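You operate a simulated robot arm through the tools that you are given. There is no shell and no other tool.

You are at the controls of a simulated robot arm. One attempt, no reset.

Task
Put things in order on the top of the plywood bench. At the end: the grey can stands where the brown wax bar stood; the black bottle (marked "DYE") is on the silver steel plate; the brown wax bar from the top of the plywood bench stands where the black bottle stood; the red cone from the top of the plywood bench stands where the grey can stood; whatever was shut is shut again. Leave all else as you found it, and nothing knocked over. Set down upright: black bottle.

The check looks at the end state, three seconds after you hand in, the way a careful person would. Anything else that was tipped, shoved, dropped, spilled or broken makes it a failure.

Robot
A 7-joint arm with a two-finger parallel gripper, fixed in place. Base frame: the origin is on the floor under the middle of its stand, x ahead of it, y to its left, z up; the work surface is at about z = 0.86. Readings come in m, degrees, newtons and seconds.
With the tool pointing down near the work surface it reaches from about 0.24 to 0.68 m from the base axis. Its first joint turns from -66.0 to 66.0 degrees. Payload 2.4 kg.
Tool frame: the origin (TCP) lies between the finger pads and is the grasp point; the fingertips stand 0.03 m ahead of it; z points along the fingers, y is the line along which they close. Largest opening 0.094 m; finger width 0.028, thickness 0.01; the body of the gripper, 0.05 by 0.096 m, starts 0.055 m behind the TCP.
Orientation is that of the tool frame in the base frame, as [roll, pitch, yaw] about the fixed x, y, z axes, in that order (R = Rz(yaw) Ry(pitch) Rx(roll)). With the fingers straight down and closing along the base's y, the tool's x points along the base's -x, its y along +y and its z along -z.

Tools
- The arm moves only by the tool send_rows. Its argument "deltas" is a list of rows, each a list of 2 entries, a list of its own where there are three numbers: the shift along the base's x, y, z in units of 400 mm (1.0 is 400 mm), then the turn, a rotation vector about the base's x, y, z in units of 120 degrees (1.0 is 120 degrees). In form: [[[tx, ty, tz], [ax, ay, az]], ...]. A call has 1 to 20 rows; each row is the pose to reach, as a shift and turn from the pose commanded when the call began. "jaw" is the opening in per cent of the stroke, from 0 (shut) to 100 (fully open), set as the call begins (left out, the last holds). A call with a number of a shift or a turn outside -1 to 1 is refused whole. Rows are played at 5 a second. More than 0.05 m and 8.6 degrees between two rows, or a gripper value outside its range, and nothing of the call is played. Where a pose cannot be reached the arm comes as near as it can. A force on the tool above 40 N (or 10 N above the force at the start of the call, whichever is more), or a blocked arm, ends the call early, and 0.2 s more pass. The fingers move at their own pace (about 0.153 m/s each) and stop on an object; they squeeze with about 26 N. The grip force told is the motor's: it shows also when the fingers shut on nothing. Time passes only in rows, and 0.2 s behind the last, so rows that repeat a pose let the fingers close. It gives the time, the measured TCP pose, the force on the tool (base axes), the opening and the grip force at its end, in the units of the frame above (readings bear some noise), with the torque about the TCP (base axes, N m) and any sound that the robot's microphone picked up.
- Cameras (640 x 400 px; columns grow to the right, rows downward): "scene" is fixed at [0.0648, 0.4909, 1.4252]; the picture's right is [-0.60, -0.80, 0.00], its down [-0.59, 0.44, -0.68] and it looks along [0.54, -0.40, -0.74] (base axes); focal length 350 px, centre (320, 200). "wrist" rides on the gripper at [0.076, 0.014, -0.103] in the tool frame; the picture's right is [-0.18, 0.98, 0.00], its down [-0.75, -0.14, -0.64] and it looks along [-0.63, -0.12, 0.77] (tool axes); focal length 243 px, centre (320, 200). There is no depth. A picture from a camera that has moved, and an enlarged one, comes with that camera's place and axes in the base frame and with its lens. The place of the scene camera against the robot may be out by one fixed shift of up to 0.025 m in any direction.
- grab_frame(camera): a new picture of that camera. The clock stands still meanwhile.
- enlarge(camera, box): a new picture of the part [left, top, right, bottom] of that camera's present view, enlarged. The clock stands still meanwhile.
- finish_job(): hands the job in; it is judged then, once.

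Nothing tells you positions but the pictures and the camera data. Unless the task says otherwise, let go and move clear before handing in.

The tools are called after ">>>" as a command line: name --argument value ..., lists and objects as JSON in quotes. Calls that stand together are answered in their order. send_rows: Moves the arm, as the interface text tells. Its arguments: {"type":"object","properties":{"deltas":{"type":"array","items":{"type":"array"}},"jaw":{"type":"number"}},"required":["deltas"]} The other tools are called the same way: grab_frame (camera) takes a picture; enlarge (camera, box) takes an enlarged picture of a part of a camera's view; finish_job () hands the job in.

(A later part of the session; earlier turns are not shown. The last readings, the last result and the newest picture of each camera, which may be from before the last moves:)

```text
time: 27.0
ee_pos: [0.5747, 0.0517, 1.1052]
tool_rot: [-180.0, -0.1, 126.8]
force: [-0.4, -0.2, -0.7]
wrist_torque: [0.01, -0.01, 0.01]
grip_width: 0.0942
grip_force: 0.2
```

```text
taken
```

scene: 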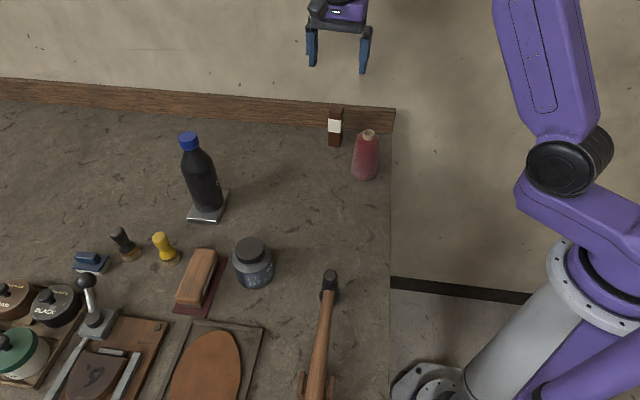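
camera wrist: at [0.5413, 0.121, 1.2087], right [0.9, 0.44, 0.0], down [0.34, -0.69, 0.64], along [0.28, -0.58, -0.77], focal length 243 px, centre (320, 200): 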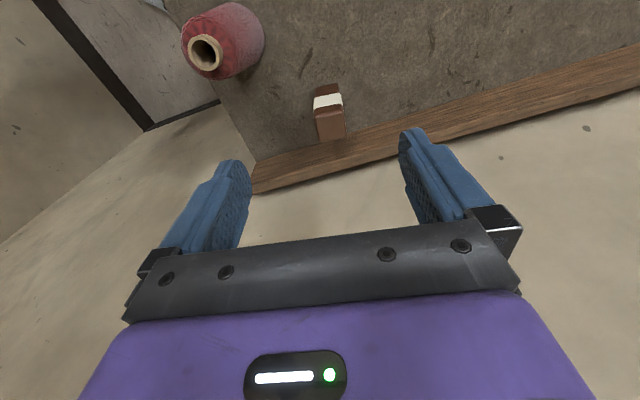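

The tool is vertical and turned to the bar's orientation, hovering near it. I'll enlarge the wrist view of the wax bar to get its exact position and angle.

>>> enlarge --camera "wrist" --box '[280, 60, 400, 160]'

>>> enlarge --camera "wrist" --box '[160, 0, 300, 100]'

```text
4.00 times, centred on (340, 110) of wrist
camera zoom: at [0.5413, 0.121, 1.2087], right [0.9, 0.44, 0.0], down [0.34, -0.69, 0.64], along [0.28, -0.58, -0.77], focal length 970 px, centre (240, 560)
```

zoom: 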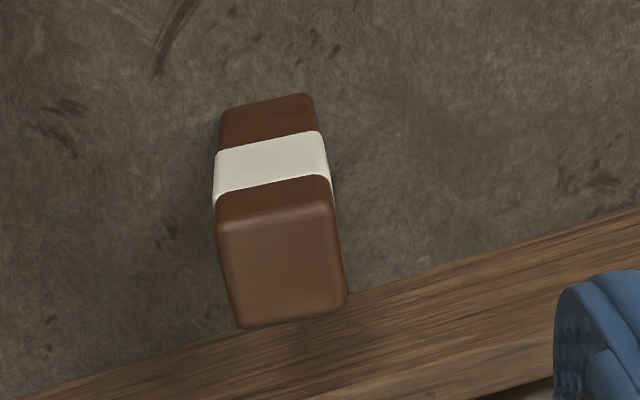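

```text
4.00 times, centred on (230, 50) of wrist
camera zoom: at [0.5413, 0.121, 1.2087], right [0.9, 0.44, 0.0], down [0.34, -0.69, 0.64], along [0.28, -0.58, -0.77], focal length 970 px, centre (680, 800)
```

zoom: 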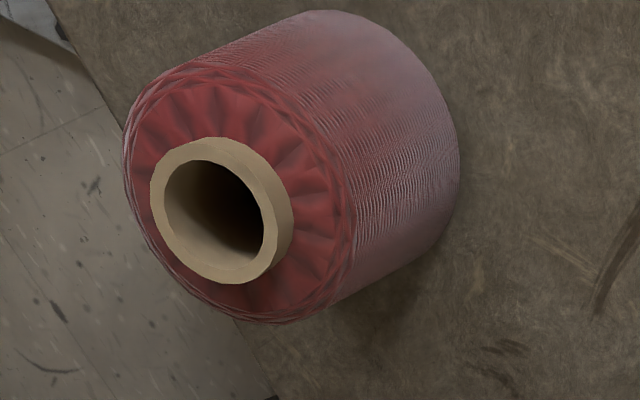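

The wax bar's centre is at (0.5975, 0.031), its sides at about 36°, matching the tool. I'll centre over it and come down to just above its top for a check.

>>> send_rows --deltas '[[[0.028, -0.026, 0], [0, 0, 0]], [[0.056, -0.052, 0], [0, 0, 0]], [[0.056, -0.052, -0.09], [0, 0, 0]], [[0.056, -0.052, -0.18], [0, 0, 0]], [[0.056, -0.052, -0.2625], [0, 0, 0]], [[0.056, -0.052, -0.2625], [0, 0, 0]]]' --jaw 100

>>> grab_frame --camera "wrist"

>>> enlarge --camera "scene" --box '[270, 60, 410, 190]'

```text
time: 28.4
ee_pos: [0.5975, 0.0316, 1.0002]
tool_rot: [-180.0, 0.0, 127.1]
force: [0.2, -0.5, 0.0]
wrist_torque: [-0.02, 0.03, 0.0]
grip_width: 0.0939
grip_force: 0.1
```

```text
taken
camera wrist: at [0.5639, 0.1003, 1.1034], right [0.9, 0.44, 0.0], down [0.34, -0.69, 0.64], along [0.28, -0.58, -0.77], focal length 243 px, centre (320, 200)
```

wrist: 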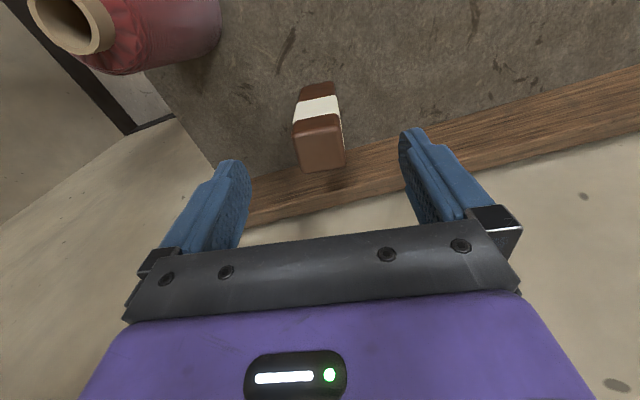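

```text
3.08 times, centred on (340, 125) of scene
camera zoom: at [0.0648, 0.4909, 1.4252], right [-0.6, -0.8, 0.0], down [-0.59, 0.44, -0.68], along [0.54, -0.4, -0.74], focal length 1078 px, centre (258, 431)
```

zoom: 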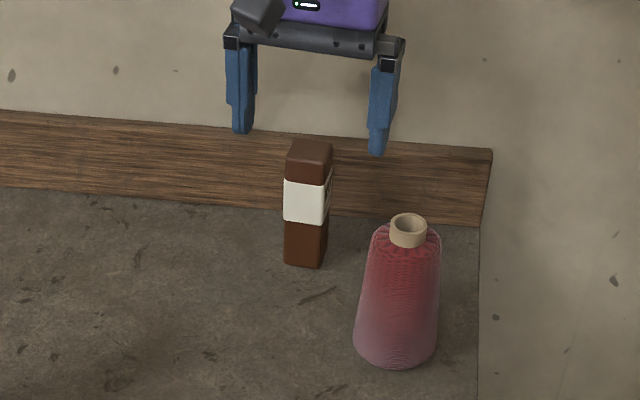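

The bar is exactly centred between the fingers in both views. I'll descend to grip height and close.

>>> send_rows --deltas '[[[0, 0, -0.06], [0, 0, 0]], [[0, 0, -0.12], [0, 0, 0]], [[0, 0, -0.18], [0, 0, 0]], [[0, 0, -0.18], [0, 0, 0]]]'

>>> send_rows --deltas '[[[0, 0, 0], [0, 0, 0]], [[0, 0, 0], [0, 0, 0]], [[0, 0, 0], [0, 0, 0]], [[0, 0, 0], [0, 0, 0]]]' --jaw 0

>>> grab_frame --camera "wrist"

>>> enlarge --camera "scene" --box '[270, 60, 410, 190]'

```text
time: 29.4
ee_pos: [0.5982, 0.0331, 0.9301]
tool_rot: [-179.9, -0.1, 127.0]
force: [-0.2, -0.4, -0.4]
wrist_torque: [0.0, 0.0, -0.01]
grip_width: 0.0938
grip_force: 0.1
```

```text
time: 30.4
ee_pos: [0.5971, 0.0324, 0.9292]
tool_rot: [-179.9, 0.0, 127.1]
force: [0.8, 0.1, -0.4]
wrist_torque: [-0.01, 0.0, -0.01]
grip_width: 0.0361
grip_force: 26.1
```

```text
taken
camera wrist: at [0.5639, 0.1009, 1.0324], right [0.9, 0.44, 0.0], down [0.34, -0.69, 0.64], along [0.28, -0.58, -0.77], focal length 243 px, centre (320, 200)
```

wrist: 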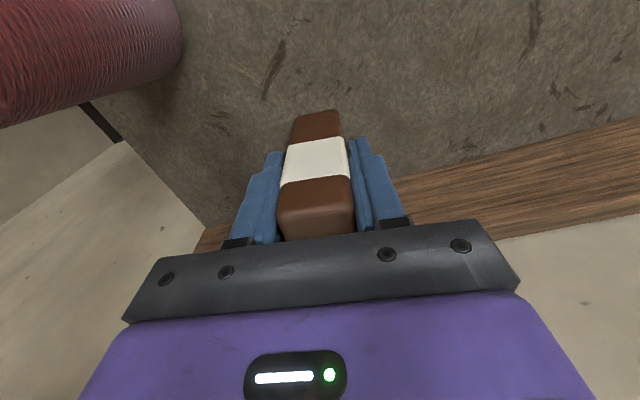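

```text
3.08 times, centred on (340, 125) of scene
camera zoom: at [0.0648, 0.4909, 1.4252], right [-0.6, -0.8, 0.0], down [-0.59, 0.44, -0.68], along [0.54, -0.4, -0.74], focal length 1078 px, centre (258, 431)
```

zoom: 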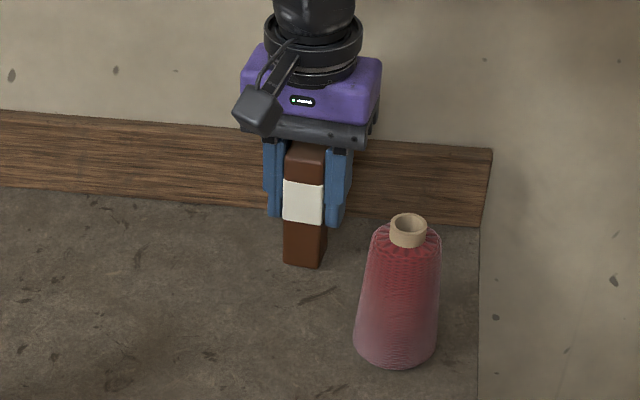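

The wax bar is gripped (36 mm). I'll lift it well above the cone's height and carry it toward the bottle's old spot near (0.4425, 0.186).

>>> send_rows --deltas '[[[0, 0, 0.03], [0, 0, 0]], [[0, 0, 0.09], [0, 0, 0]], [[0, 0, 0.17], [0, 0, 0]], [[0, 0, 0.26], [0, 0, 0]], [[0, 0, 0.26], [0, 0, 0]]]'

>>> send_rows --deltas '[[[-0.04, 0.04, 0], [0, 0, 0]], [[-0.1, 0.1, 0], [0, 0, 0]], [[-0.17, 0.17, 0], [0, 0, 0]], [[-0.24, 0.24, 0], [0, 0, 0]], [[-0.31, 0.31, 0], [0, 0, 0]], [[-0.365, 0.365, 0], [0, 0, 0]], [[-0.387, 0.385, 0], [0, 0, 0]], [[-0.387, 0.385, 0], [0, 0, 0]]]'

>>> grab_frame --camera "scene"

>>> grab_frame --camera "wrist"

```text
time: 31.6
ee_pos: [0.5992, 0.0321, 1.0327]
tool_rot: [-180.0, 0.1, 127.1]
force: [0.2, -0.1, 0.0]
wrist_torque: [0.01, 0.01, 0.0]
grip_width: 0.0356
grip_force: 25.7
```

```text
time: 33.4
ee_pos: [0.4399, 0.1845, 1.0342]
tool_rot: [-179.9, 0.0, 127.0]
force: [-0.3, -0.9, -0.6]
wrist_torque: [0.01, 0.01, -0.01]
grip_width: 0.0359
grip_force: 26.8
```

```text
taken
```

scene: 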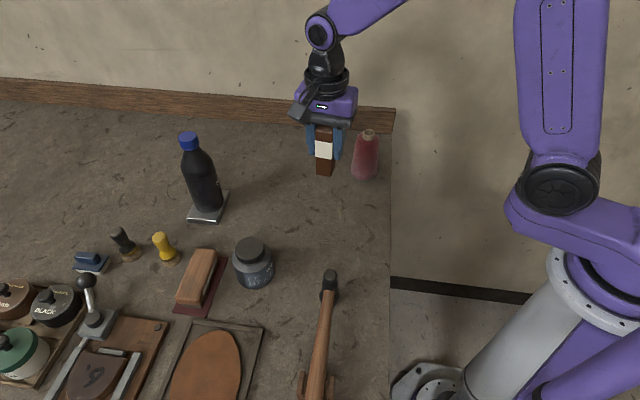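

```text
taken
camera wrist: at [0.4063, 0.2534, 1.1356], right [0.9, 0.44, 0.0], down [0.34, -0.69, 0.64], along [0.28, -0.58, -0.77], focal length 243 px, centre (320, 200)
```

wrist: 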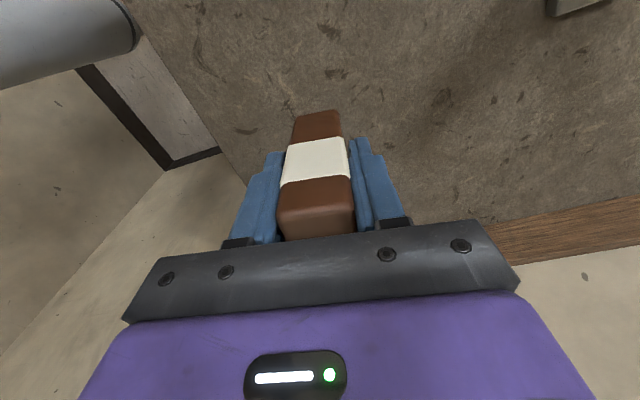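

The bar hangs straight over the old bottle position. I'll lower it to just above the bench and compare with the recorded bottle position in the scene picture.

>>> send_rows --deltas '[[[0.006, 0.004, -0.05], [0, 0, 0]], [[0.006, 0.004, -0.12], [0, 0, 0]], [[0.006, 0.004, -0.19], [0, 0, 0]], [[0.006, 0.004, -0.235], [0, 0, 0]], [[0.006, 0.004, -0.235], [0, 0, 0]]]'

>>> enlarge --camera "scene" --box '[280, 100, 420, 230]'

```text
time: 34.6
ee_pos: [0.4451, 0.1884, 0.9399]
tool_rot: [-179.8, 0.0, 126.9]
force: [-0.3, 0.3, -0.4]
wrist_torque: [0.02, -0.03, 0.0]
grip_width: 0.0361
grip_force: 26.3
```

```text
3.08 times, centred on (350, 165) of scene
camera zoom: at [0.0648, 0.4909, 1.4252], right [-0.6, -0.8, 0.0], down [-0.59, 0.44, -0.68], along [0.54, -0.4, -0.74], focal length 1078 px, centre (228, 308)
```

zoom: 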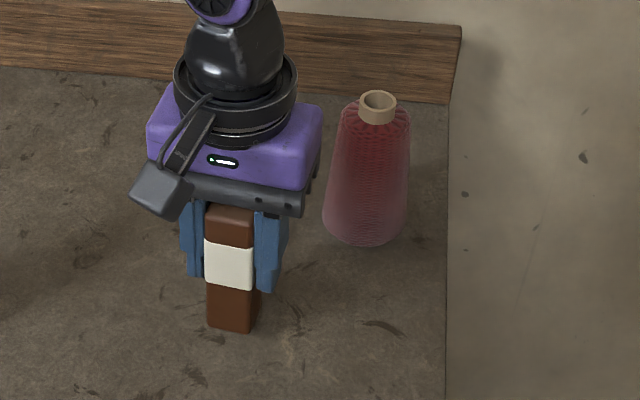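

The image comparison suggests a few millimetres toward -y; I'll shift 3 mm and lower until contact.

>>> send_rows --deltas '[[[0, -0.0075, 0], [0, 0, 0]], [[0, -0.0075, -0.01], [0, 0, 0]], [[0, -0.0075, -0.0175], [0, 0, 0]], [[0, -0.0075, -0.0175], [0, 0, 0]]]'

>>> send_rows --deltas '[[[0, 0, -0.0025], [0, 0, 0]], [[0, 0, -0.005], [0, 0, 0]], [[0, 0, -0.005], [0, 0, 0]]]'

```text
time: 35.6
ee_pos: [0.446, 0.1849, 0.9321]
tool_rot: [-179.9, 0.0, 127.1]
force: [-0.7, 0.7, -0.3]
wrist_torque: [0.02, 0.03, -0.02]
grip_width: 0.036
grip_force: 25.4
```

```text
time: 36.4
ee_pos: [0.4464, 0.1847, 0.9299]
tool_rot: [-179.8, 0.0, 127.0]
force: [-0.1, -0.1, 0.4]
wrist_torque: [-0.02, 0.0, 0.0]
grip_width: 0.036
grip_force: 26.1
```

Nearly down; I'll lower by another millimetre at a time until I feel the bench.

>>> send_rows --deltas '[[[0, 0, -0.0025], [0, 0, 0]], [[0, 0, -0.0025], [0, 0, 0]]]'

```text
time: 37.0
ee_pos: [0.4456, 0.1845, 0.9289]
tool_rot: [-180.0, 0.0, 126.9]
force: [-2.1, -1.2, 9.0]
wrist_torque: [0.0, 0.11, 0.01]
grip_width: 0.036
grip_force: 26.0
```

Contact with the bench is felt (9 N). I'll ease off slightly, open the fingers, and check that the bar stands.

>>> send_rows --deltas '[[[0, 0, 0.0015], [0, 0, 0]], [[0, 0, 0.002], [0, 0, 0]]]'

>>> send_rows --deltas '[[[0, 0, 0], [0, 0, 0]], [[0, 0, 0], [0, 0, 0]], [[0, 0, 0], [0, 0, 0]], [[0, 0, 0], [0, 0, 0]]]' --jaw 100

>>> grab_frame --camera "wrist"

>>> enlarge --camera "scene" --box '[280, 100, 420, 230]'

```text
time: 37.6
ee_pos: [0.4457, 0.1843, 0.9309]
tool_rot: [-179.9, 0.1, 126.8]
force: [0.2, 0.3, -0.7]
wrist_torque: [0.03, 0.0, -0.02]
grip_width: 0.0361
grip_force: 26.0
```

```text
time: 38.6
ee_pos: [0.4466, 0.1845, 0.9297]
tool_rot: [-179.9, 0.0, 127.0]
force: [0.3, 0.2, 0.2]
wrist_torque: [-0.02, 0.01, 0.01]
grip_width: 0.0941
grip_force: 0.1
```

```text
taken
camera wrist: at [0.4119, 0.2532, 1.0332], right [0.9, 0.44, 0.0], down [0.34, -0.69, 0.64], along [0.28, -0.58, -0.77], focal length 243 px, centre (320, 200)
```

wrist: 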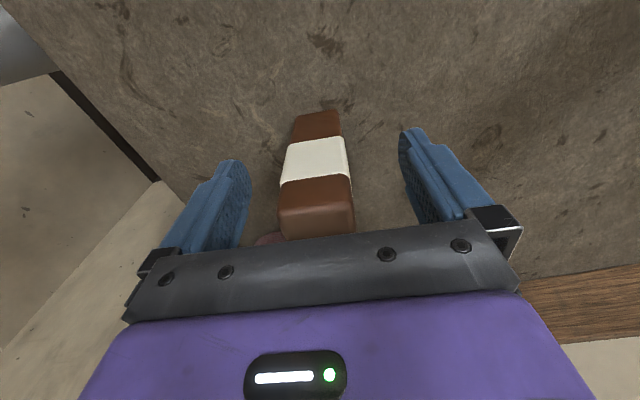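

```text
3.08 times, centred on (350, 165) of scene
camera zoom: at [0.0648, 0.4909, 1.4252], right [-0.6, -0.8, 0.0], down [-0.59, 0.44, -0.68], along [0.54, -0.4, -0.74], focal length 1078 px, centre (228, 308)
```

zoom: 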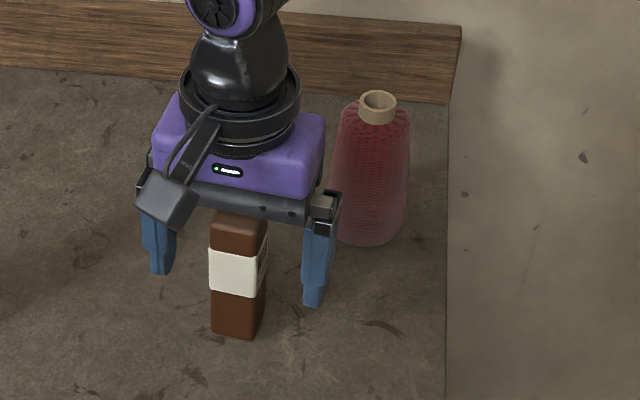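

The wax bar stands upright at the bottle's old spot, matching the recorded image position within about 1.5 px. Next I'll rise, turn the tool, and go above the grease can.

>>> send_rows --deltas '[[[0, 0, 0.06], [0, 0, 0]], [[0, 0, 0.14], [0, 0, 0]], [[0, 0, 0.23], [0, 0, 0]], [[0, 0, 0.32], [0, 0, 0]], [[0, 0, 0.4], [0, 0, 0]]]'

>>> send_rows --deltas '[[[-0.017, 0.055, 0], [0, 0, 0.05]], [[-0.034, 0.11, 0], [0, 0, 0.1]], [[-0.051, 0.165, 0], [0, 0, 0.15]], [[-0.068, 0.22, 0], [0, 0, 0.2]], [[-0.085, 0.275, 0], [0, 0, 0.25]], [[-0.102, 0.33, 0], [0, 0, 0.3]], [[-0.119, 0.385, 0], [0, 0, 0.35]], [[-0.136, 0.44, 0], [0, 0, 0.4]], [[-0.1525, 0.5, 0], [0, 0, 0.4417]], [[-0.1525, 0.5, 0], [0, 0, 0.4417]]]'

>>> grab_frame --camera "wrist"

>>> grab_frame --camera "scene"

```text
time: 39.8
ee_pos: [0.4453, 0.1839, 1.0891]
tool_rot: [-179.9, 0.0, 127.0]
force: [-0.3, -0.8, 0.0]
wrist_torque: [0.03, 0.01, -0.02]
grip_width: 0.094
grip_force: 0.0
```

```text
time: 42.0
ee_pos: [0.3824, 0.3832, 1.0892]
tool_rot: [-179.9, 0.0, -180.0]
force: [-0.2, -0.4, -0.7]
wrist_torque: [-0.02, 0.0, 0.0]
grip_width: 0.0938
grip_force: 0.0
```

```text
taken
camera wrist: at [0.307, 0.3962, 1.1916], right [0.18, 0.98, 0.0], down [0.75, -0.14, 0.64], along [0.63, -0.12, -0.77], focal length 243 px, centre (320, 200)
```

wrist: 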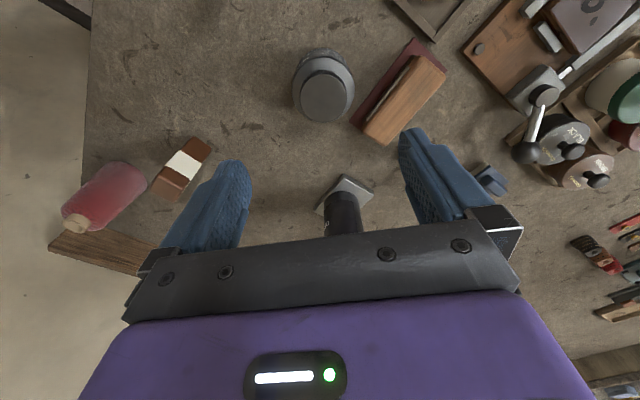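

```text
taken
```

scene: 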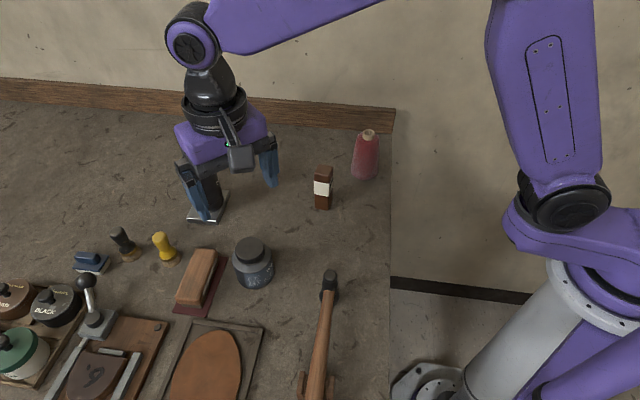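

>>> enlarge --camera "wrist" --box '[260, 30, 460, 160]'

```text
3.08 times, centred on (360, 95) of wrist
camera zoom: at [0.307, 0.3962, 1.1916], right [0.18, 0.98, 0.0], down [0.75, -0.14, 0.64], along [0.63, -0.12, -0.77], focal length 746 px, centre (197, 523)
```

zoom: 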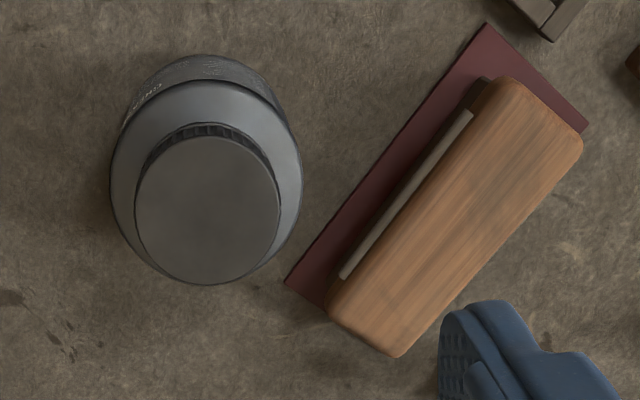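

The can's centre is at (0.3845, 0.385), and the nearest mat edge is about 6.6 cm from that centre, so the open fingers will clear it. I'll centre and come down to just above the lid.

>>> send_rows --deltas '[[[0.005, 0.0045, -0.07], [0, 0, 0]], [[0.005, 0.0045, -0.15], [0, 0, 0]], [[0.005, 0.0045, -0.23], [0, 0, 0]], [[0.005, 0.0045, -0.298], [0, 0, 0]], [[0.005, 0.0045, -0.298], [0, 0, 0]]]'

>>> grab_frame --camera "wrist"

>>> enlarge --camera "scene" --box '[180, 170, 330, 300]'

```text
time: 43.2
ee_pos: [0.3858, 0.3868, 0.9714]
tool_rot: [-179.9, 0.0, 180.0]
force: [0.6, 0.5, -0.3]
wrist_torque: [-0.02, -0.01, -0.03]
grip_width: 0.094
grip_force: 0.1
```

```text
taken
camera wrist: at [0.3097, 0.4001, 1.0732], right [0.18, 0.98, 0.0], down [0.75, -0.14, 0.64], along [0.63, -0.12, -0.77], focal length 243 px, centre (320, 200)
```

wrist: 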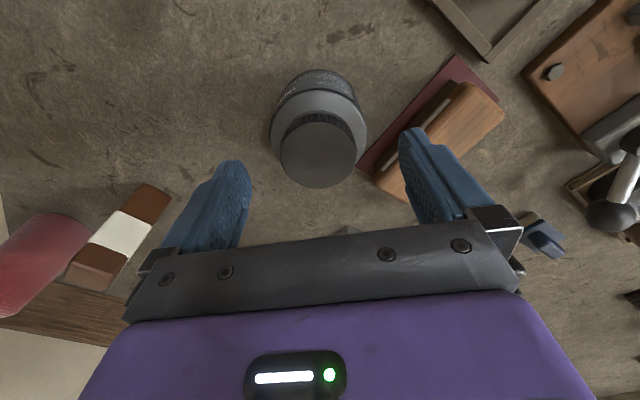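

```text
3.08 times, centred on (255, 235) of scene
camera zoom: at [0.0648, 0.4909, 1.4252], right [-0.6, -0.8, 0.0], down [-0.59, 0.44, -0.68], along [0.54, -0.4, -0.74], focal length 1078 px, centre (520, 92)
```

zoom: 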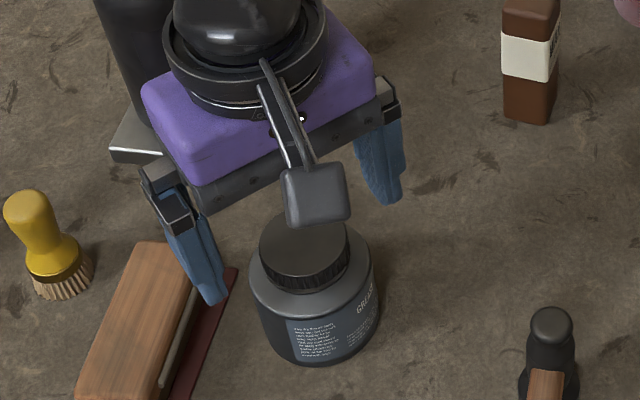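

The can is centred between the fingers, and the landing spots of both fingertips are clear of the mat. I'll descend around the can and close.

>>> send_rows --deltas '[[[0, 0, -0.05], [0, 0, 0]], [[0, 0, -0.1], [0, 0, 0]], [[0, 0, -0.15], [0, 0, 0]], [[0, 0, -0.184], [0, 0, 0]], [[0, 0, -0.184], [0, 0, 0]]]'

>>> grab_frame --camera "wrist"

>>> enlarge --camera "scene" --box '[180, 170, 330, 300]'

```text
time: 44.4
ee_pos: [0.3848, 0.3864, 0.897]
tool_rot: [-179.9, -0.1, 180.0]
force: [0.8, -0.5, -0.1]
wrist_torque: [-0.01, 0.01, -0.01]
grip_width: 0.094
grip_force: 0.1
```

```text
taken
camera wrist: at [0.3102, 0.4002, 0.9994], right [0.18, 0.98, 0.0], down [0.75, -0.14, 0.64], along [0.63, -0.12, -0.77], focal length 243 px, centre (320, 200)
```

wrist: 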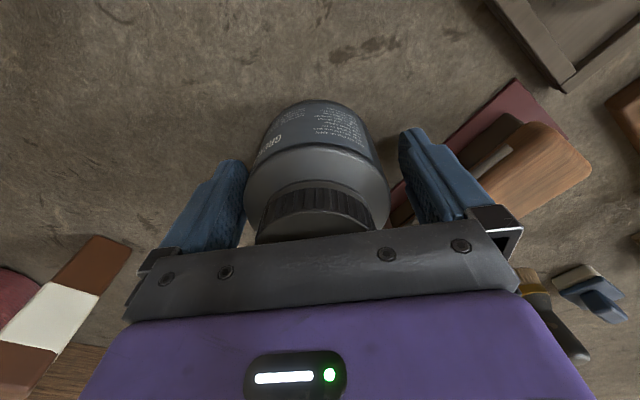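

```text
3.08 times, centred on (255, 235) of scene
camera zoom: at [0.0648, 0.4909, 1.4252], right [-0.6, -0.8, 0.0], down [-0.59, 0.44, -0.68], along [0.54, -0.4, -0.74], focal length 1078 px, centre (520, 92)
```

zoom: 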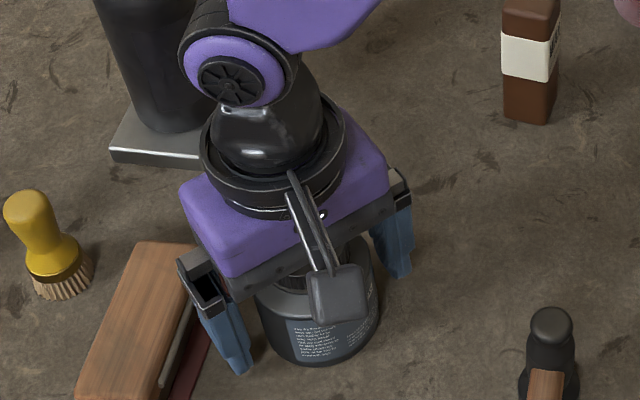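

The can is between the fingers with no contact yet. Closing now.

>>> send_rows --deltas '[[[0, 0, 0], [0, 0, 0]], [[0, 0, 0], [0, 0, 0]], [[0, 0, 0], [0, 0, 0]], [[0, 0, 0], [0, 0, 0]]]' --jaw 0

>>> grab_frame --camera "wrist"

```text
time: 45.4
ee_pos: [0.3857, 0.3867, 0.8963]
tool_rot: [-180.0, 0.1, 179.9]
force: [0.0, -0.3, -0.6]
wrist_torque: [0.05, -0.02, 0.03]
grip_width: 0.0679
grip_force: 26.0
```

```text
taken
camera wrist: at [0.3102, 0.4002, 0.9995], right [0.18, 0.98, 0.0], down [0.75, -0.14, 0.64], along [0.63, -0.12, -0.77], focal length 243 px, centre (320, 200)
```

wrist: 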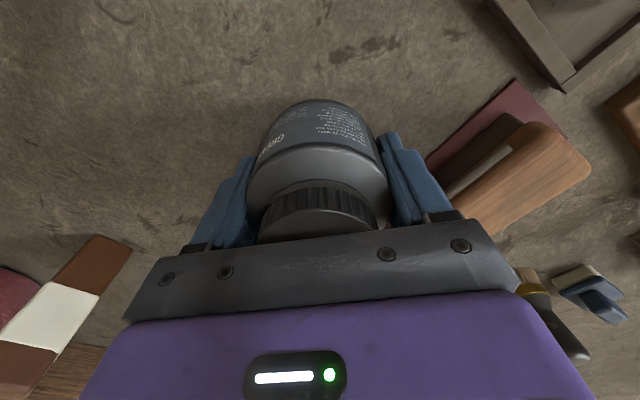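

The can is gripped (68 mm). I'll lift it high enough to pass over the wax bar and cone, then carry it to the wax bar's old spot at (0.5975, 0.0315), turning the fingers parallel to the backboard.

>>> send_rows --deltas '[[[0, 0, 0.02], [0, 0, 0]], [[0, 0, 0.08], [0, 0, 0]], [[0, 0, 0.16], [0, 0, 0]], [[0, 0, 0.25], [0, 0, 0]], [[0, 0, 0.34], [0, 0, 0]], [[0, 0, 0.375], [0, 0, 0]], [[0, 0, 0.375], [0, 0, 0]]]'

>>> grab_frame --camera "wrist"

```text
time: 47.0
ee_pos: [0.3874, 0.3848, 1.0482]
tool_rot: [-179.9, 0.0, 180.0]
force: [-0.6, 0.5, -2.2]
wrist_torque: [0.01, 0.0, 0.01]
grip_width: 0.0676
grip_force: 25.6
```

```text
taken
camera wrist: at [0.3111, 0.3989, 1.1515], right [0.18, 0.98, 0.0], down [0.75, -0.14, 0.64], along [0.63, -0.12, -0.77], focal length 243 px, centre (320, 200)
```

wrist: 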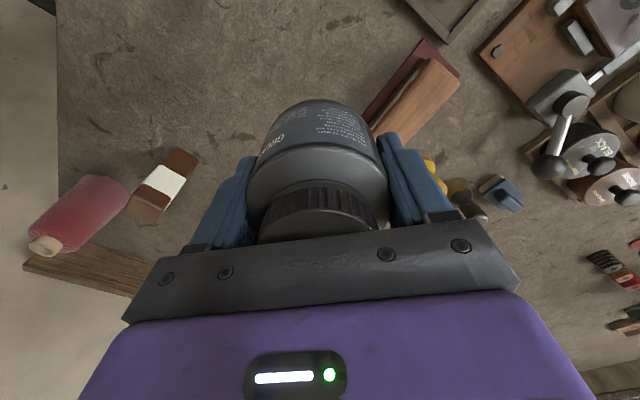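

The can is lifted securely and level. Carrying it across now.

>>> send_rows --deltas '[[[0.02, -0.035, 0], [0, 0, -0.015]], [[0.06, -0.1, 0], [0, 0, -0.045]], [[0.11, -0.18, 0], [0, 0, -0.08]], [[0.16, -0.265, 0], [0, 0, -0.115]], [[0.21, -0.35, 0], [0, 0, -0.15]], [[0.26, -0.435, 0], [0, 0, -0.185]], [[0.31, -0.52, 0], [0, 0, -0.22]], [[0.36, -0.605, 0], [0, 0, -0.255]], [[0.41, -0.685, 0], [0, 0, -0.29]], [[0.46, -0.765, 0], [0, 0, -0.325]], [[0.5, -0.835, 0], [0, 0, -0.355]], [[0.53, -0.886, 0], [0, 0, -0.375]], [[0.53, -0.886, 0], [0, 0, -0.375]]]'

>>> grab_frame --camera "wrist"

>>> grab_frame --camera "scene"

```text
time: 49.8
ee_pos: [0.5992, 0.0317, 1.0483]
tool_rot: [-179.8, 0.0, 134.9]
force: [-0.5, 0.7, -3.2]
wrist_torque: [-0.03, 0.01, -0.01]
grip_width: 0.0674
grip_force: 26.5
```

```text
taken
camera wrist: at [0.5552, 0.0953, 1.1514], right [0.83, 0.56, 0.0], down [0.43, -0.63, 0.64], along [0.36, -0.53, -0.77], focal length 243 px, centre (320, 200)
```

wrist: 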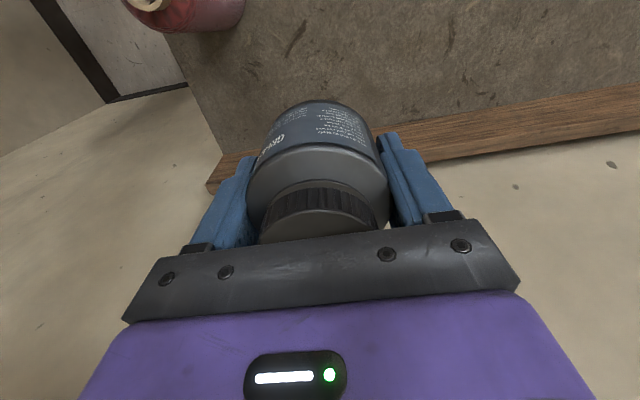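

```text
taken
```

scene: 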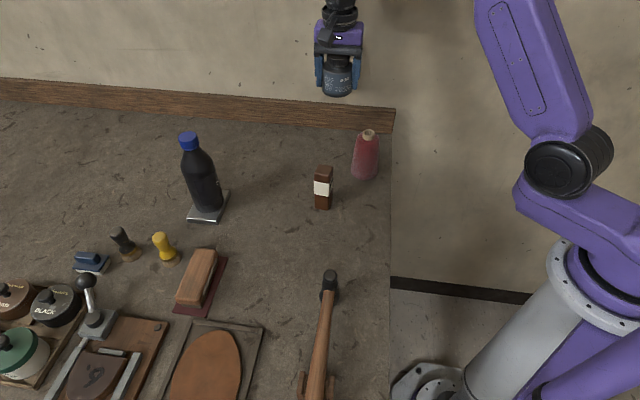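

The can is over the wax bar's old spot with about 3 cm clearance to the backboard. I'll lower it to about 1 cm above the bench and check alignment.

>>> send_rows --deltas '[[[-0.003, 0, -0.06], [0, 0, 0]], [[-0.003, 0, -0.14], [0, 0, 0]], [[-0.003, 0, -0.22], [0, 0, 0]], [[-0.003, 0, -0.3], [0, 0, 0]], [[-0.003, 0, -0.345], [0, 0, 0]], [[-0.003, 0, -0.345], [0, 0, 0]]]'

>>> enlarge --camera "scene" --box '[280, 70, 420, 200]'

>>> grab_frame --camera "wrist"

```text
time: 51.2
ee_pos: [0.5946, 0.0333, 0.9093]
tool_rot: [-179.9, -0.1, 135.0]
force: [-0.1, 0.0, -3.6]
wrist_torque: [-0.01, 0.02, 0.0]
grip_width: 0.0677
grip_force: 26.2
```

```text
3.08 times, centred on (350, 135) of scene
camera zoom: at [0.0649, 0.4909, 1.4252], right [-0.6, -0.8, 0.0], down [-0.59, 0.44, -0.68], along [0.54, -0.4, -0.74], focal length 1078 px, centre (228, 400)
```

zoom: 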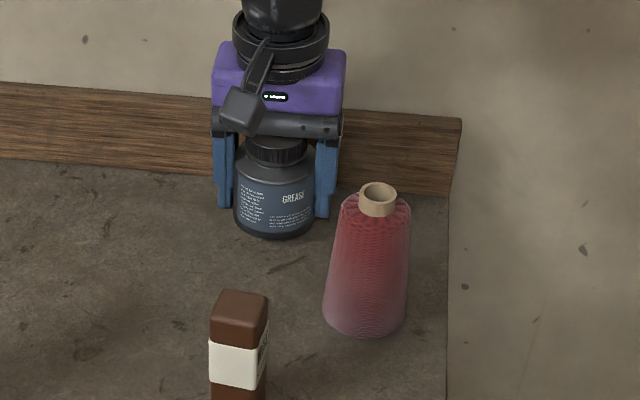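

```text
taken
camera wrist: at [0.5531, 0.097, 1.0128], right [0.83, 0.56, 0.0], down [0.43, -0.63, 0.64], along [0.36, -0.53, -0.77], focal length 243 px, centre (320, 200)
```

wrist: 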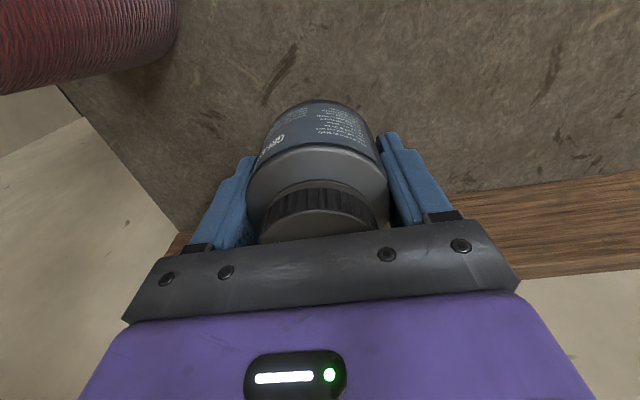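

Alignment matches the old wax position within about 1 px. I'll lower to contact.

>>> send_rows --deltas '[[[0, 0, -0.012], [0, 0, 0]], [[0, 0, -0.025], [0, 0, 0]], [[0, 0, -0.025], [0, 0, 0]]]'

>>> send_rows --deltas '[[[0, 0, -0.0025], [0, 0, 0]], [[0, 0, -0.0025], [0, 0, 0]]]'

```text
time: 52.0
ee_pos: [0.5972, 0.0334, 0.9003]
tool_rot: [-179.9, 0.1, 134.9]
force: [-0.4, -0.2, -2.5]
wrist_torque: [0.0, 0.01, -0.01]
grip_width: 0.0675
grip_force: 25.5
```

```text
time: 52.6
ee_pos: [0.597, 0.0321, 0.8977]
tool_rot: [-179.9, 0.1, 134.9]
force: [-0.2, -0.3, -2.8]
wrist_torque: [0.03, -0.02, 0.01]
grip_width: 0.0676
grip_force: 26.0
```

>>> send_rows --deltas '[[[0, 0, -0.0025], [0, 0, 0]], [[0, 0, -0.0025], [0, 0, 0]]]'

```text
time: 53.2
ee_pos: [0.5978, 0.0325, 0.8965]
tool_rot: [-179.9, 0.0, 134.8]
force: [-0.5, -0.6, -2.4]
wrist_torque: [-0.01, -0.03, -0.02]
grip_width: 0.0678
grip_force: 26.4
```

The can is still hanging (force about -2.5 N), with the bench very close. I'll go down another millimetre.

>>> send_rows --deltas '[[[0, 0, -0.0025], [0, 0, 0]], [[0, 0, -0.0025], [0, 0, 0]]]'

```text
time: 53.8
ee_pos: [0.5981, 0.0324, 0.8961]
tool_rot: [-180.0, 0.0, 135.0]
force: [-4.9, -0.3, 12.1]
wrist_torque: [0.17, 0.18, 0.04]
grip_width: 0.0676
grip_force: 26.3
```

Contact is firm at +12 N. I'll ease up slightly, then open and check.

>>> send_rows --deltas '[[[0, 0, 0.0015], [0, 0, 0]], [[0, 0, 0.002], [0, 0, 0]]]'

>>> send_rows --deltas '[[[0, 0, 0], [0, 0, 0]], [[0, 0, 0], [0, 0, 0]], [[0, 0, 0], [0, 0, 0]], [[0, 0, 0], [0, 0, 0]]]' --jaw 100

>>> enlarge --camera "scene" --box '[280, 70, 420, 200]'

>>> grab_frame --camera "wrist"

```text
time: 54.4
ee_pos: [0.5983, 0.032, 0.8957]
tool_rot: [180.0, 0.2, 134.8]
force: [0.7, 0.8, 3.3]
wrist_torque: [0.13, 0.02, -0.03]
grip_width: 0.0676
grip_force: 26.3
```

```text
time: 55.4
ee_pos: [0.5975, 0.0318, 0.8973]
tool_rot: [-179.9, 0.0, 134.9]
force: [0.1, 0.5, 0.2]
wrist_torque: [-0.01, 0.01, 0.02]
grip_width: 0.0943
grip_force: 0.2
```

```text
3.08 times, centred on (350, 135) of scene
camera zoom: at [0.0648, 0.4909, 1.4252], right [-0.6, -0.8, 0.0], down [-0.59, 0.44, -0.68], along [0.54, -0.4, -0.74], focal length 1078 px, centre (228, 400)
```

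zoom: 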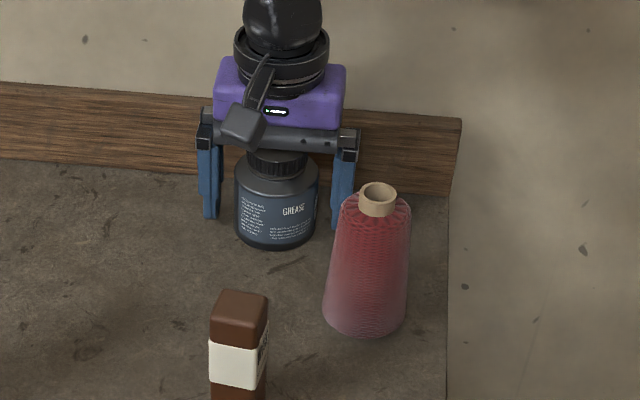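

```text
taken
camera wrist: at [0.5537, 0.0952, 0.9997], right [0.83, 0.56, 0.0], down [0.43, -0.63, 0.64], along [0.36, -0.53, -0.77], focal length 243 px, centre (320, 200)
```

wrist: 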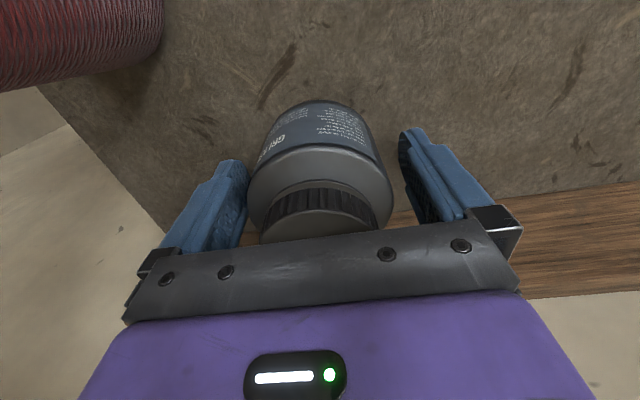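

The grease can stands at the wax bar's old spot. Now I'll rise and move above the red cone for a precise look.

>>> send_rows --deltas '[[[0, 0, 0.06], [0, 0, 0]], [[0, 0, 0.14], [0, 0, 0]], [[0, 0, 0.23], [0, 0, 0]], [[0, 0, 0.32], [0, 0, 0]], [[0, 0, 0.41], [0, 0, 0]], [[0, 0, 0.46], [0, 0, 0]]]'

>>> send_rows --deltas '[[[-0.05, 0.005, 0], [0, 0, 0.06]], [[-0.1, 0.01, 0], [0, 0, 0.12]], [[-0.15, 0.015, 0], [0, 0, 0.18]], [[-0.2, 0.02, 0], [0, 0, 0.24]], [[-0.25, 0.025, 0], [0, 0, 0.3]], [[-0.3, 0.028, 0], [0, 0, 0.36]], [[-0.317, 0.028, 0], [0, 0, 0.375]], [[-0.317, 0.028, 0], [0, 0, 0.375]]]'

>>> grab_frame --camera "wrist"

>>> grab_frame --camera "scene"

```text
time: 56.8
ee_pos: [0.5993, 0.0313, 1.0809]
tool_rot: [-179.9, 0.0, 135.0]
force: [-0.3, 0.2, 0.0]
wrist_torque: [0.0, 0.07, -0.01]
grip_width: 0.0941
grip_force: 0.0
```

```text
time: 58.6
ee_pos: [0.471, 0.0417, 1.08]
tool_rot: [-179.9, 0.0, 180.0]
force: [0.5, -0.2, 0.2]
wrist_torque: [-0.01, -0.01, -0.04]
grip_width: 0.0939
grip_force: 0.1
```

```text
taken
camera wrist: at [0.3954, 0.0561, 1.1833], right [0.18, 0.98, 0.0], down [0.75, -0.14, 0.64], along [0.63, -0.12, -0.77], focal length 243 px, centre (320, 200)
```

wrist: 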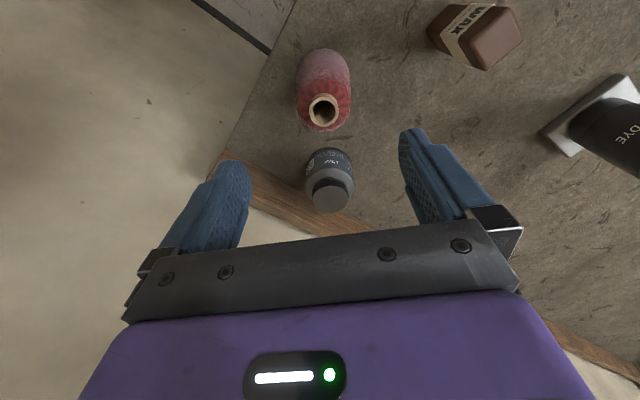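

```text
taken
```

scene: 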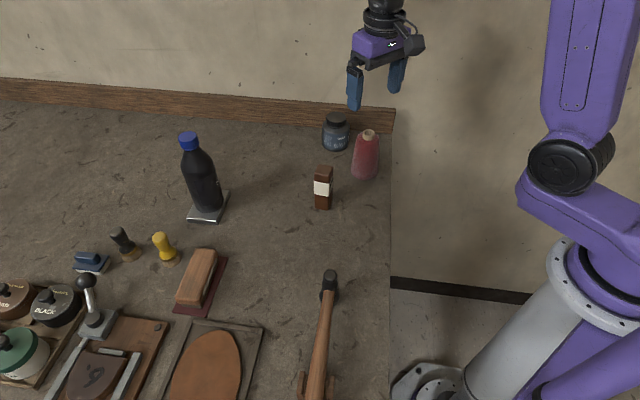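

>>> enlarge --camera "wrist" --box '[260, 30, 400, 150]'

>>> enlarge --camera "scene" --box '[300, 90, 400, 220]'

```text
3.33 times, centred on (330, 90) of wrist
camera zoom: at [0.3954, 0.0561, 1.1833], right [0.18, 0.98, 0.0], down [0.75, -0.14, 0.64], along [0.63, -0.12, -0.77], focal length 809 px, centre (287, 567)
```

zoom: 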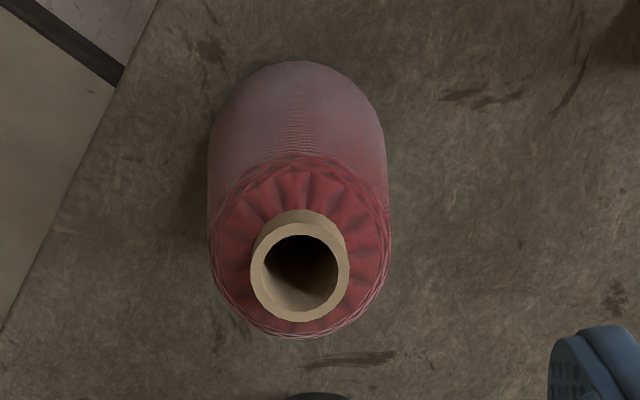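

```text
3.08 times, centred on (350, 155) of scene
camera zoom: at [0.0648, 0.4909, 1.4252], right [-0.6, -0.8, 0.0], down [-0.59, 0.44, -0.68], along [0.54, -0.4, -0.74], focal length 1078 px, centre (228, 338)
```

zoom: 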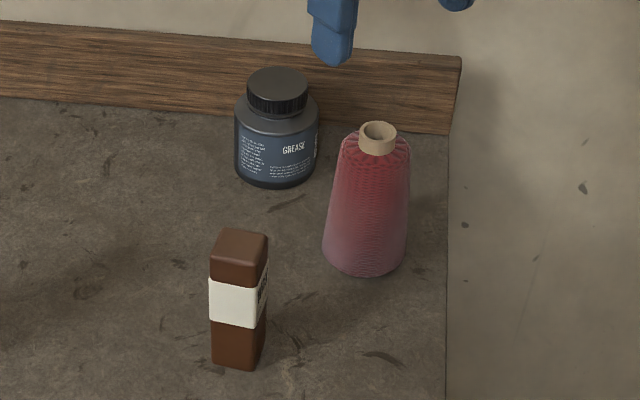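

The can matches the wax bar's recorded position to within half a pixel. The cone's axis is at (0.4705, 0.046); I'll shift 4.5 mm and lower to just above its top for a final check.

>>> send_rows --deltas '[[[0, 0.0112, 0], [0, 0, 0]], [[0, 0.0112, -0.08], [0, 0, 0]], [[0, 0.0112, -0.16], [0, 0, 0]], [[0, 0.0112, -0.18], [0, 0, 0]], [[0, 0.0112, -0.18], [0, 0, 0]]]'

>>> grab_frame --camera "wrist"

```text
time: 59.8
ee_pos: [0.471, 0.0476, 1.0092]
tool_rot: [-179.8, 0.0, -179.9]
force: [0.4, -0.4, 1.4]
wrist_torque: [-0.01, 0.02, 0.01]
grip_width: 0.094
grip_force: 0.0
```

```text
taken
camera wrist: at [0.3939, 0.0607, 1.1124], right [0.18, 0.98, 0.0], down [0.75, -0.14, 0.64], along [0.63, -0.12, -0.77], focal length 243 px, centre (320, 200)
```

wrist: 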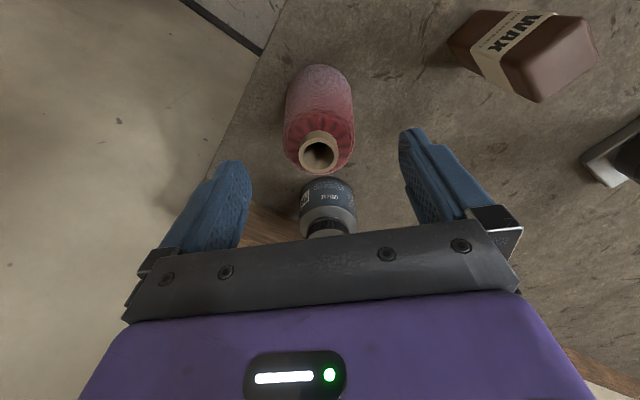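

The cone is centred. I'll descend to grip its upper body and close.

>>> send_rows --deltas '[[[0, 0, -0.06], [0, 0, 0]], [[0, 0, -0.12], [0, 0, 0]], [[0, 0, -0.16], [0, 0, 0]], [[0, 0, -0.16], [0, 0, 0]]]'

>>> send_rows --deltas '[[[0, 0, 0], [0, 0, 0]], [[0, 0, 0], [0, 0, 0]], [[0, 0, 0], [0, 0, 0]], [[0, 0, 0], [0, 0, 0]]]' --jaw 0

>>> grab_frame --camera "wrist"

>>> enlarge --camera "scene" --box '[300, 90, 440, 220]'

```text
time: 60.8
ee_pos: [0.47, 0.0479, 0.9448]
tool_rot: [-179.9, 0.0, 179.9]
force: [-0.5, 0.1, 0.7]
wrist_torque: [-0.01, -0.02, 0.01]
grip_width: 0.0939
grip_force: 0.1
```

```text
time: 61.8
ee_pos: [0.4707, 0.0479, 0.9441]
tool_rot: [-179.9, 0.0, -179.9]
force: [0.3, -1.8, 1.3]
wrist_torque: [0.0, -0.01, 0.0]
grip_width: 0.0559
grip_force: 25.6
```

```text
taken
camera wrist: at [0.3936, 0.0615, 1.0475], right [0.18, 0.98, 0.0], down [0.75, -0.14, 0.64], along [0.63, -0.12, -0.77], focal length 243 px, centre (320, 200)
```

wrist: 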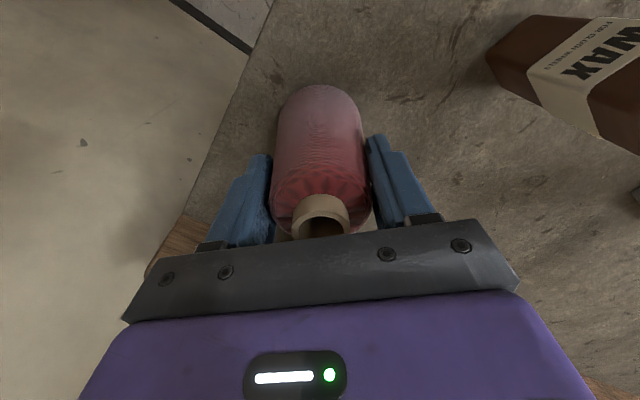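

```text
3.08 times, centred on (370, 155) of scene
camera zoom: at [0.0648, 0.4909, 1.4252], right [-0.6, -0.8, 0.0], down [-0.59, 0.44, -0.68], along [0.54, -0.4, -0.74], focal length 1078 px, centre (166, 338)
```

zoom: 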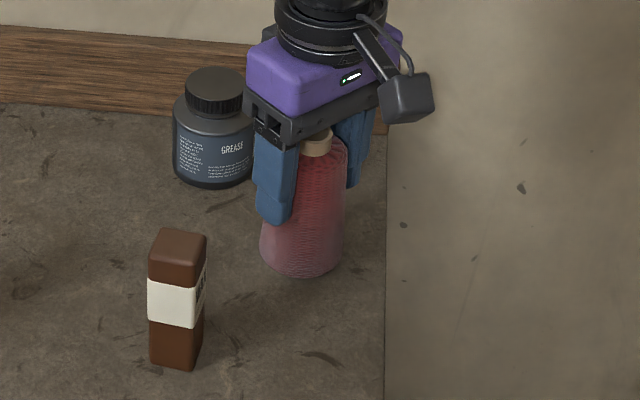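

The cone is held (56 mm). I'll lift it slowly and check that it stays straight.

>>> send_rows --deltas '[[[0, 0, 0.02], [0, 0, 0]], [[0, 0, 0.06], [0, 0, 0]], [[0, 0, 0.12], [0, 0, 0]], [[0, 0, 0.12], [0, 0, 0]]]'

>>> grab_frame --camera "wrist"

>>> enlarge --camera "scene" --box '[300, 60, 440, 220]'

```text
time: 62.8
ee_pos: [0.4709, 0.0472, 0.9935]
tool_rot: [-179.9, 0.1, 179.9]
force: [0.2, -0.2, -2.1]
wrist_torque: [0.01, 0.0, 0.04]
grip_width: 0.0557
grip_force: 26.0
```

```text
taken
camera wrist: at [0.395, 0.0609, 1.0954], right [0.18, 0.98, 0.0], down [0.75, -0.14, 0.64], along [0.63, -0.12, -0.77], focal length 243 px, centre (320, 200)
```

wrist: 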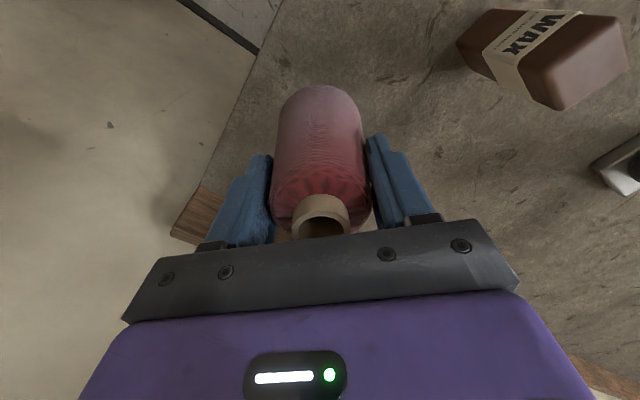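

```text
2.50 times, centred on (370, 140) of scene
camera zoom: at [0.0648, 0.4909, 1.4252], right [-0.6, -0.8, 0.0], down [-0.59, 0.44, -0.68], along [0.54, -0.4, -0.74], focal length 876 px, centre (195, 350)
```

zoom: 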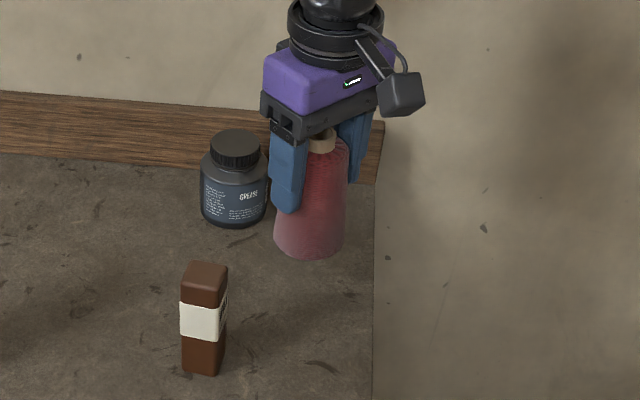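

The cone hangs straight. I'll raise it so it passes well above the wax bar, then carry it to the can's old spot at (0.385, 0.386).

>>> send_rows --deltas '[[[0, 0, 0.04], [0, 0, 0]], [[0, 0, 0.1], [0, 0, 0]], [[0, 0, 0.17], [0, 0, 0]], [[0, 0, 0.24], [0, 0, 0]], [[0, 0, 0.2625], [0, 0, 0]]]'

>>> send_rows --deltas '[[[-0.008, 0.03, 0], [0, 0, 0]], [[-0.023, 0.09, 0], [0, 0, 0]], [[-0.043, 0.17, 0], [0, 0, 0]], [[-0.064, 0.255, 0], [0, 0, 0]], [[-0.086, 0.34, 0], [0, 0, 0]], [[-0.108, 0.425, 0], [0, 0, 0]], [[-0.129, 0.51, 0], [0, 0, 0]], [[-0.15, 0.595, 0], [0, 0, 0]], [[-0.172, 0.68, 0], [0, 0, 0]], [[-0.193, 0.765, 0], [0, 0, 0]], [[-0.208, 0.825, 0], [0, 0, 0]], [[-0.214, 0.846, 0], [0, 0, 0]], [[-0.214, 0.846, 0], [0, 0, 0]]]'

>>> grab_frame --camera "wrist"

>>> grab_frame --camera "scene"

```text
time: 64.0
ee_pos: [0.4701, 0.049, 1.0981]
tool_rot: [-179.8, 0.0, 180.0]
force: [1.0, 0.1, -2.0]
wrist_torque: [-0.03, -0.01, 0.03]
grip_width: 0.0552
grip_force: 26.3
```

```text
time: 66.8
ee_pos: [0.3846, 0.3861, 1.0984]
tool_rot: [-180.0, 0.0, -180.0]
force: [-1.0, 0.1, -1.1]
wrist_torque: [0.0, -0.02, 0.02]
grip_width: 0.0552
grip_force: 25.7
```

```text
taken
camera wrist: at [0.3088, 0.3998, 1.2011], right [0.18, 0.98, 0.0], down [0.75, -0.14, 0.64], along [0.63, -0.12, -0.77], focal length 243 px, centre (320, 200)
```

wrist: 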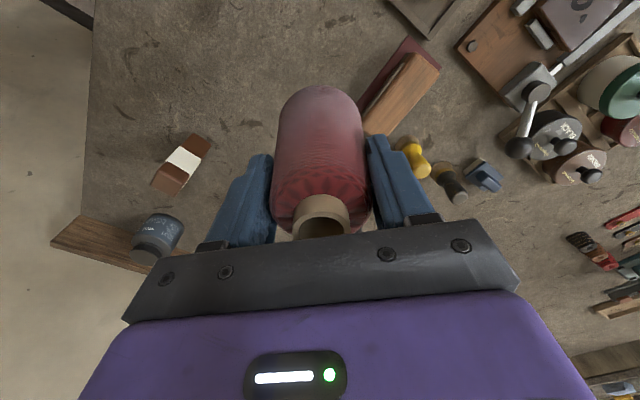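

```text
taken
```

scene: 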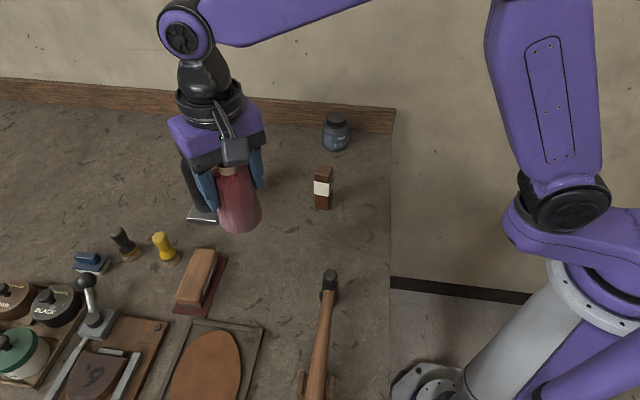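

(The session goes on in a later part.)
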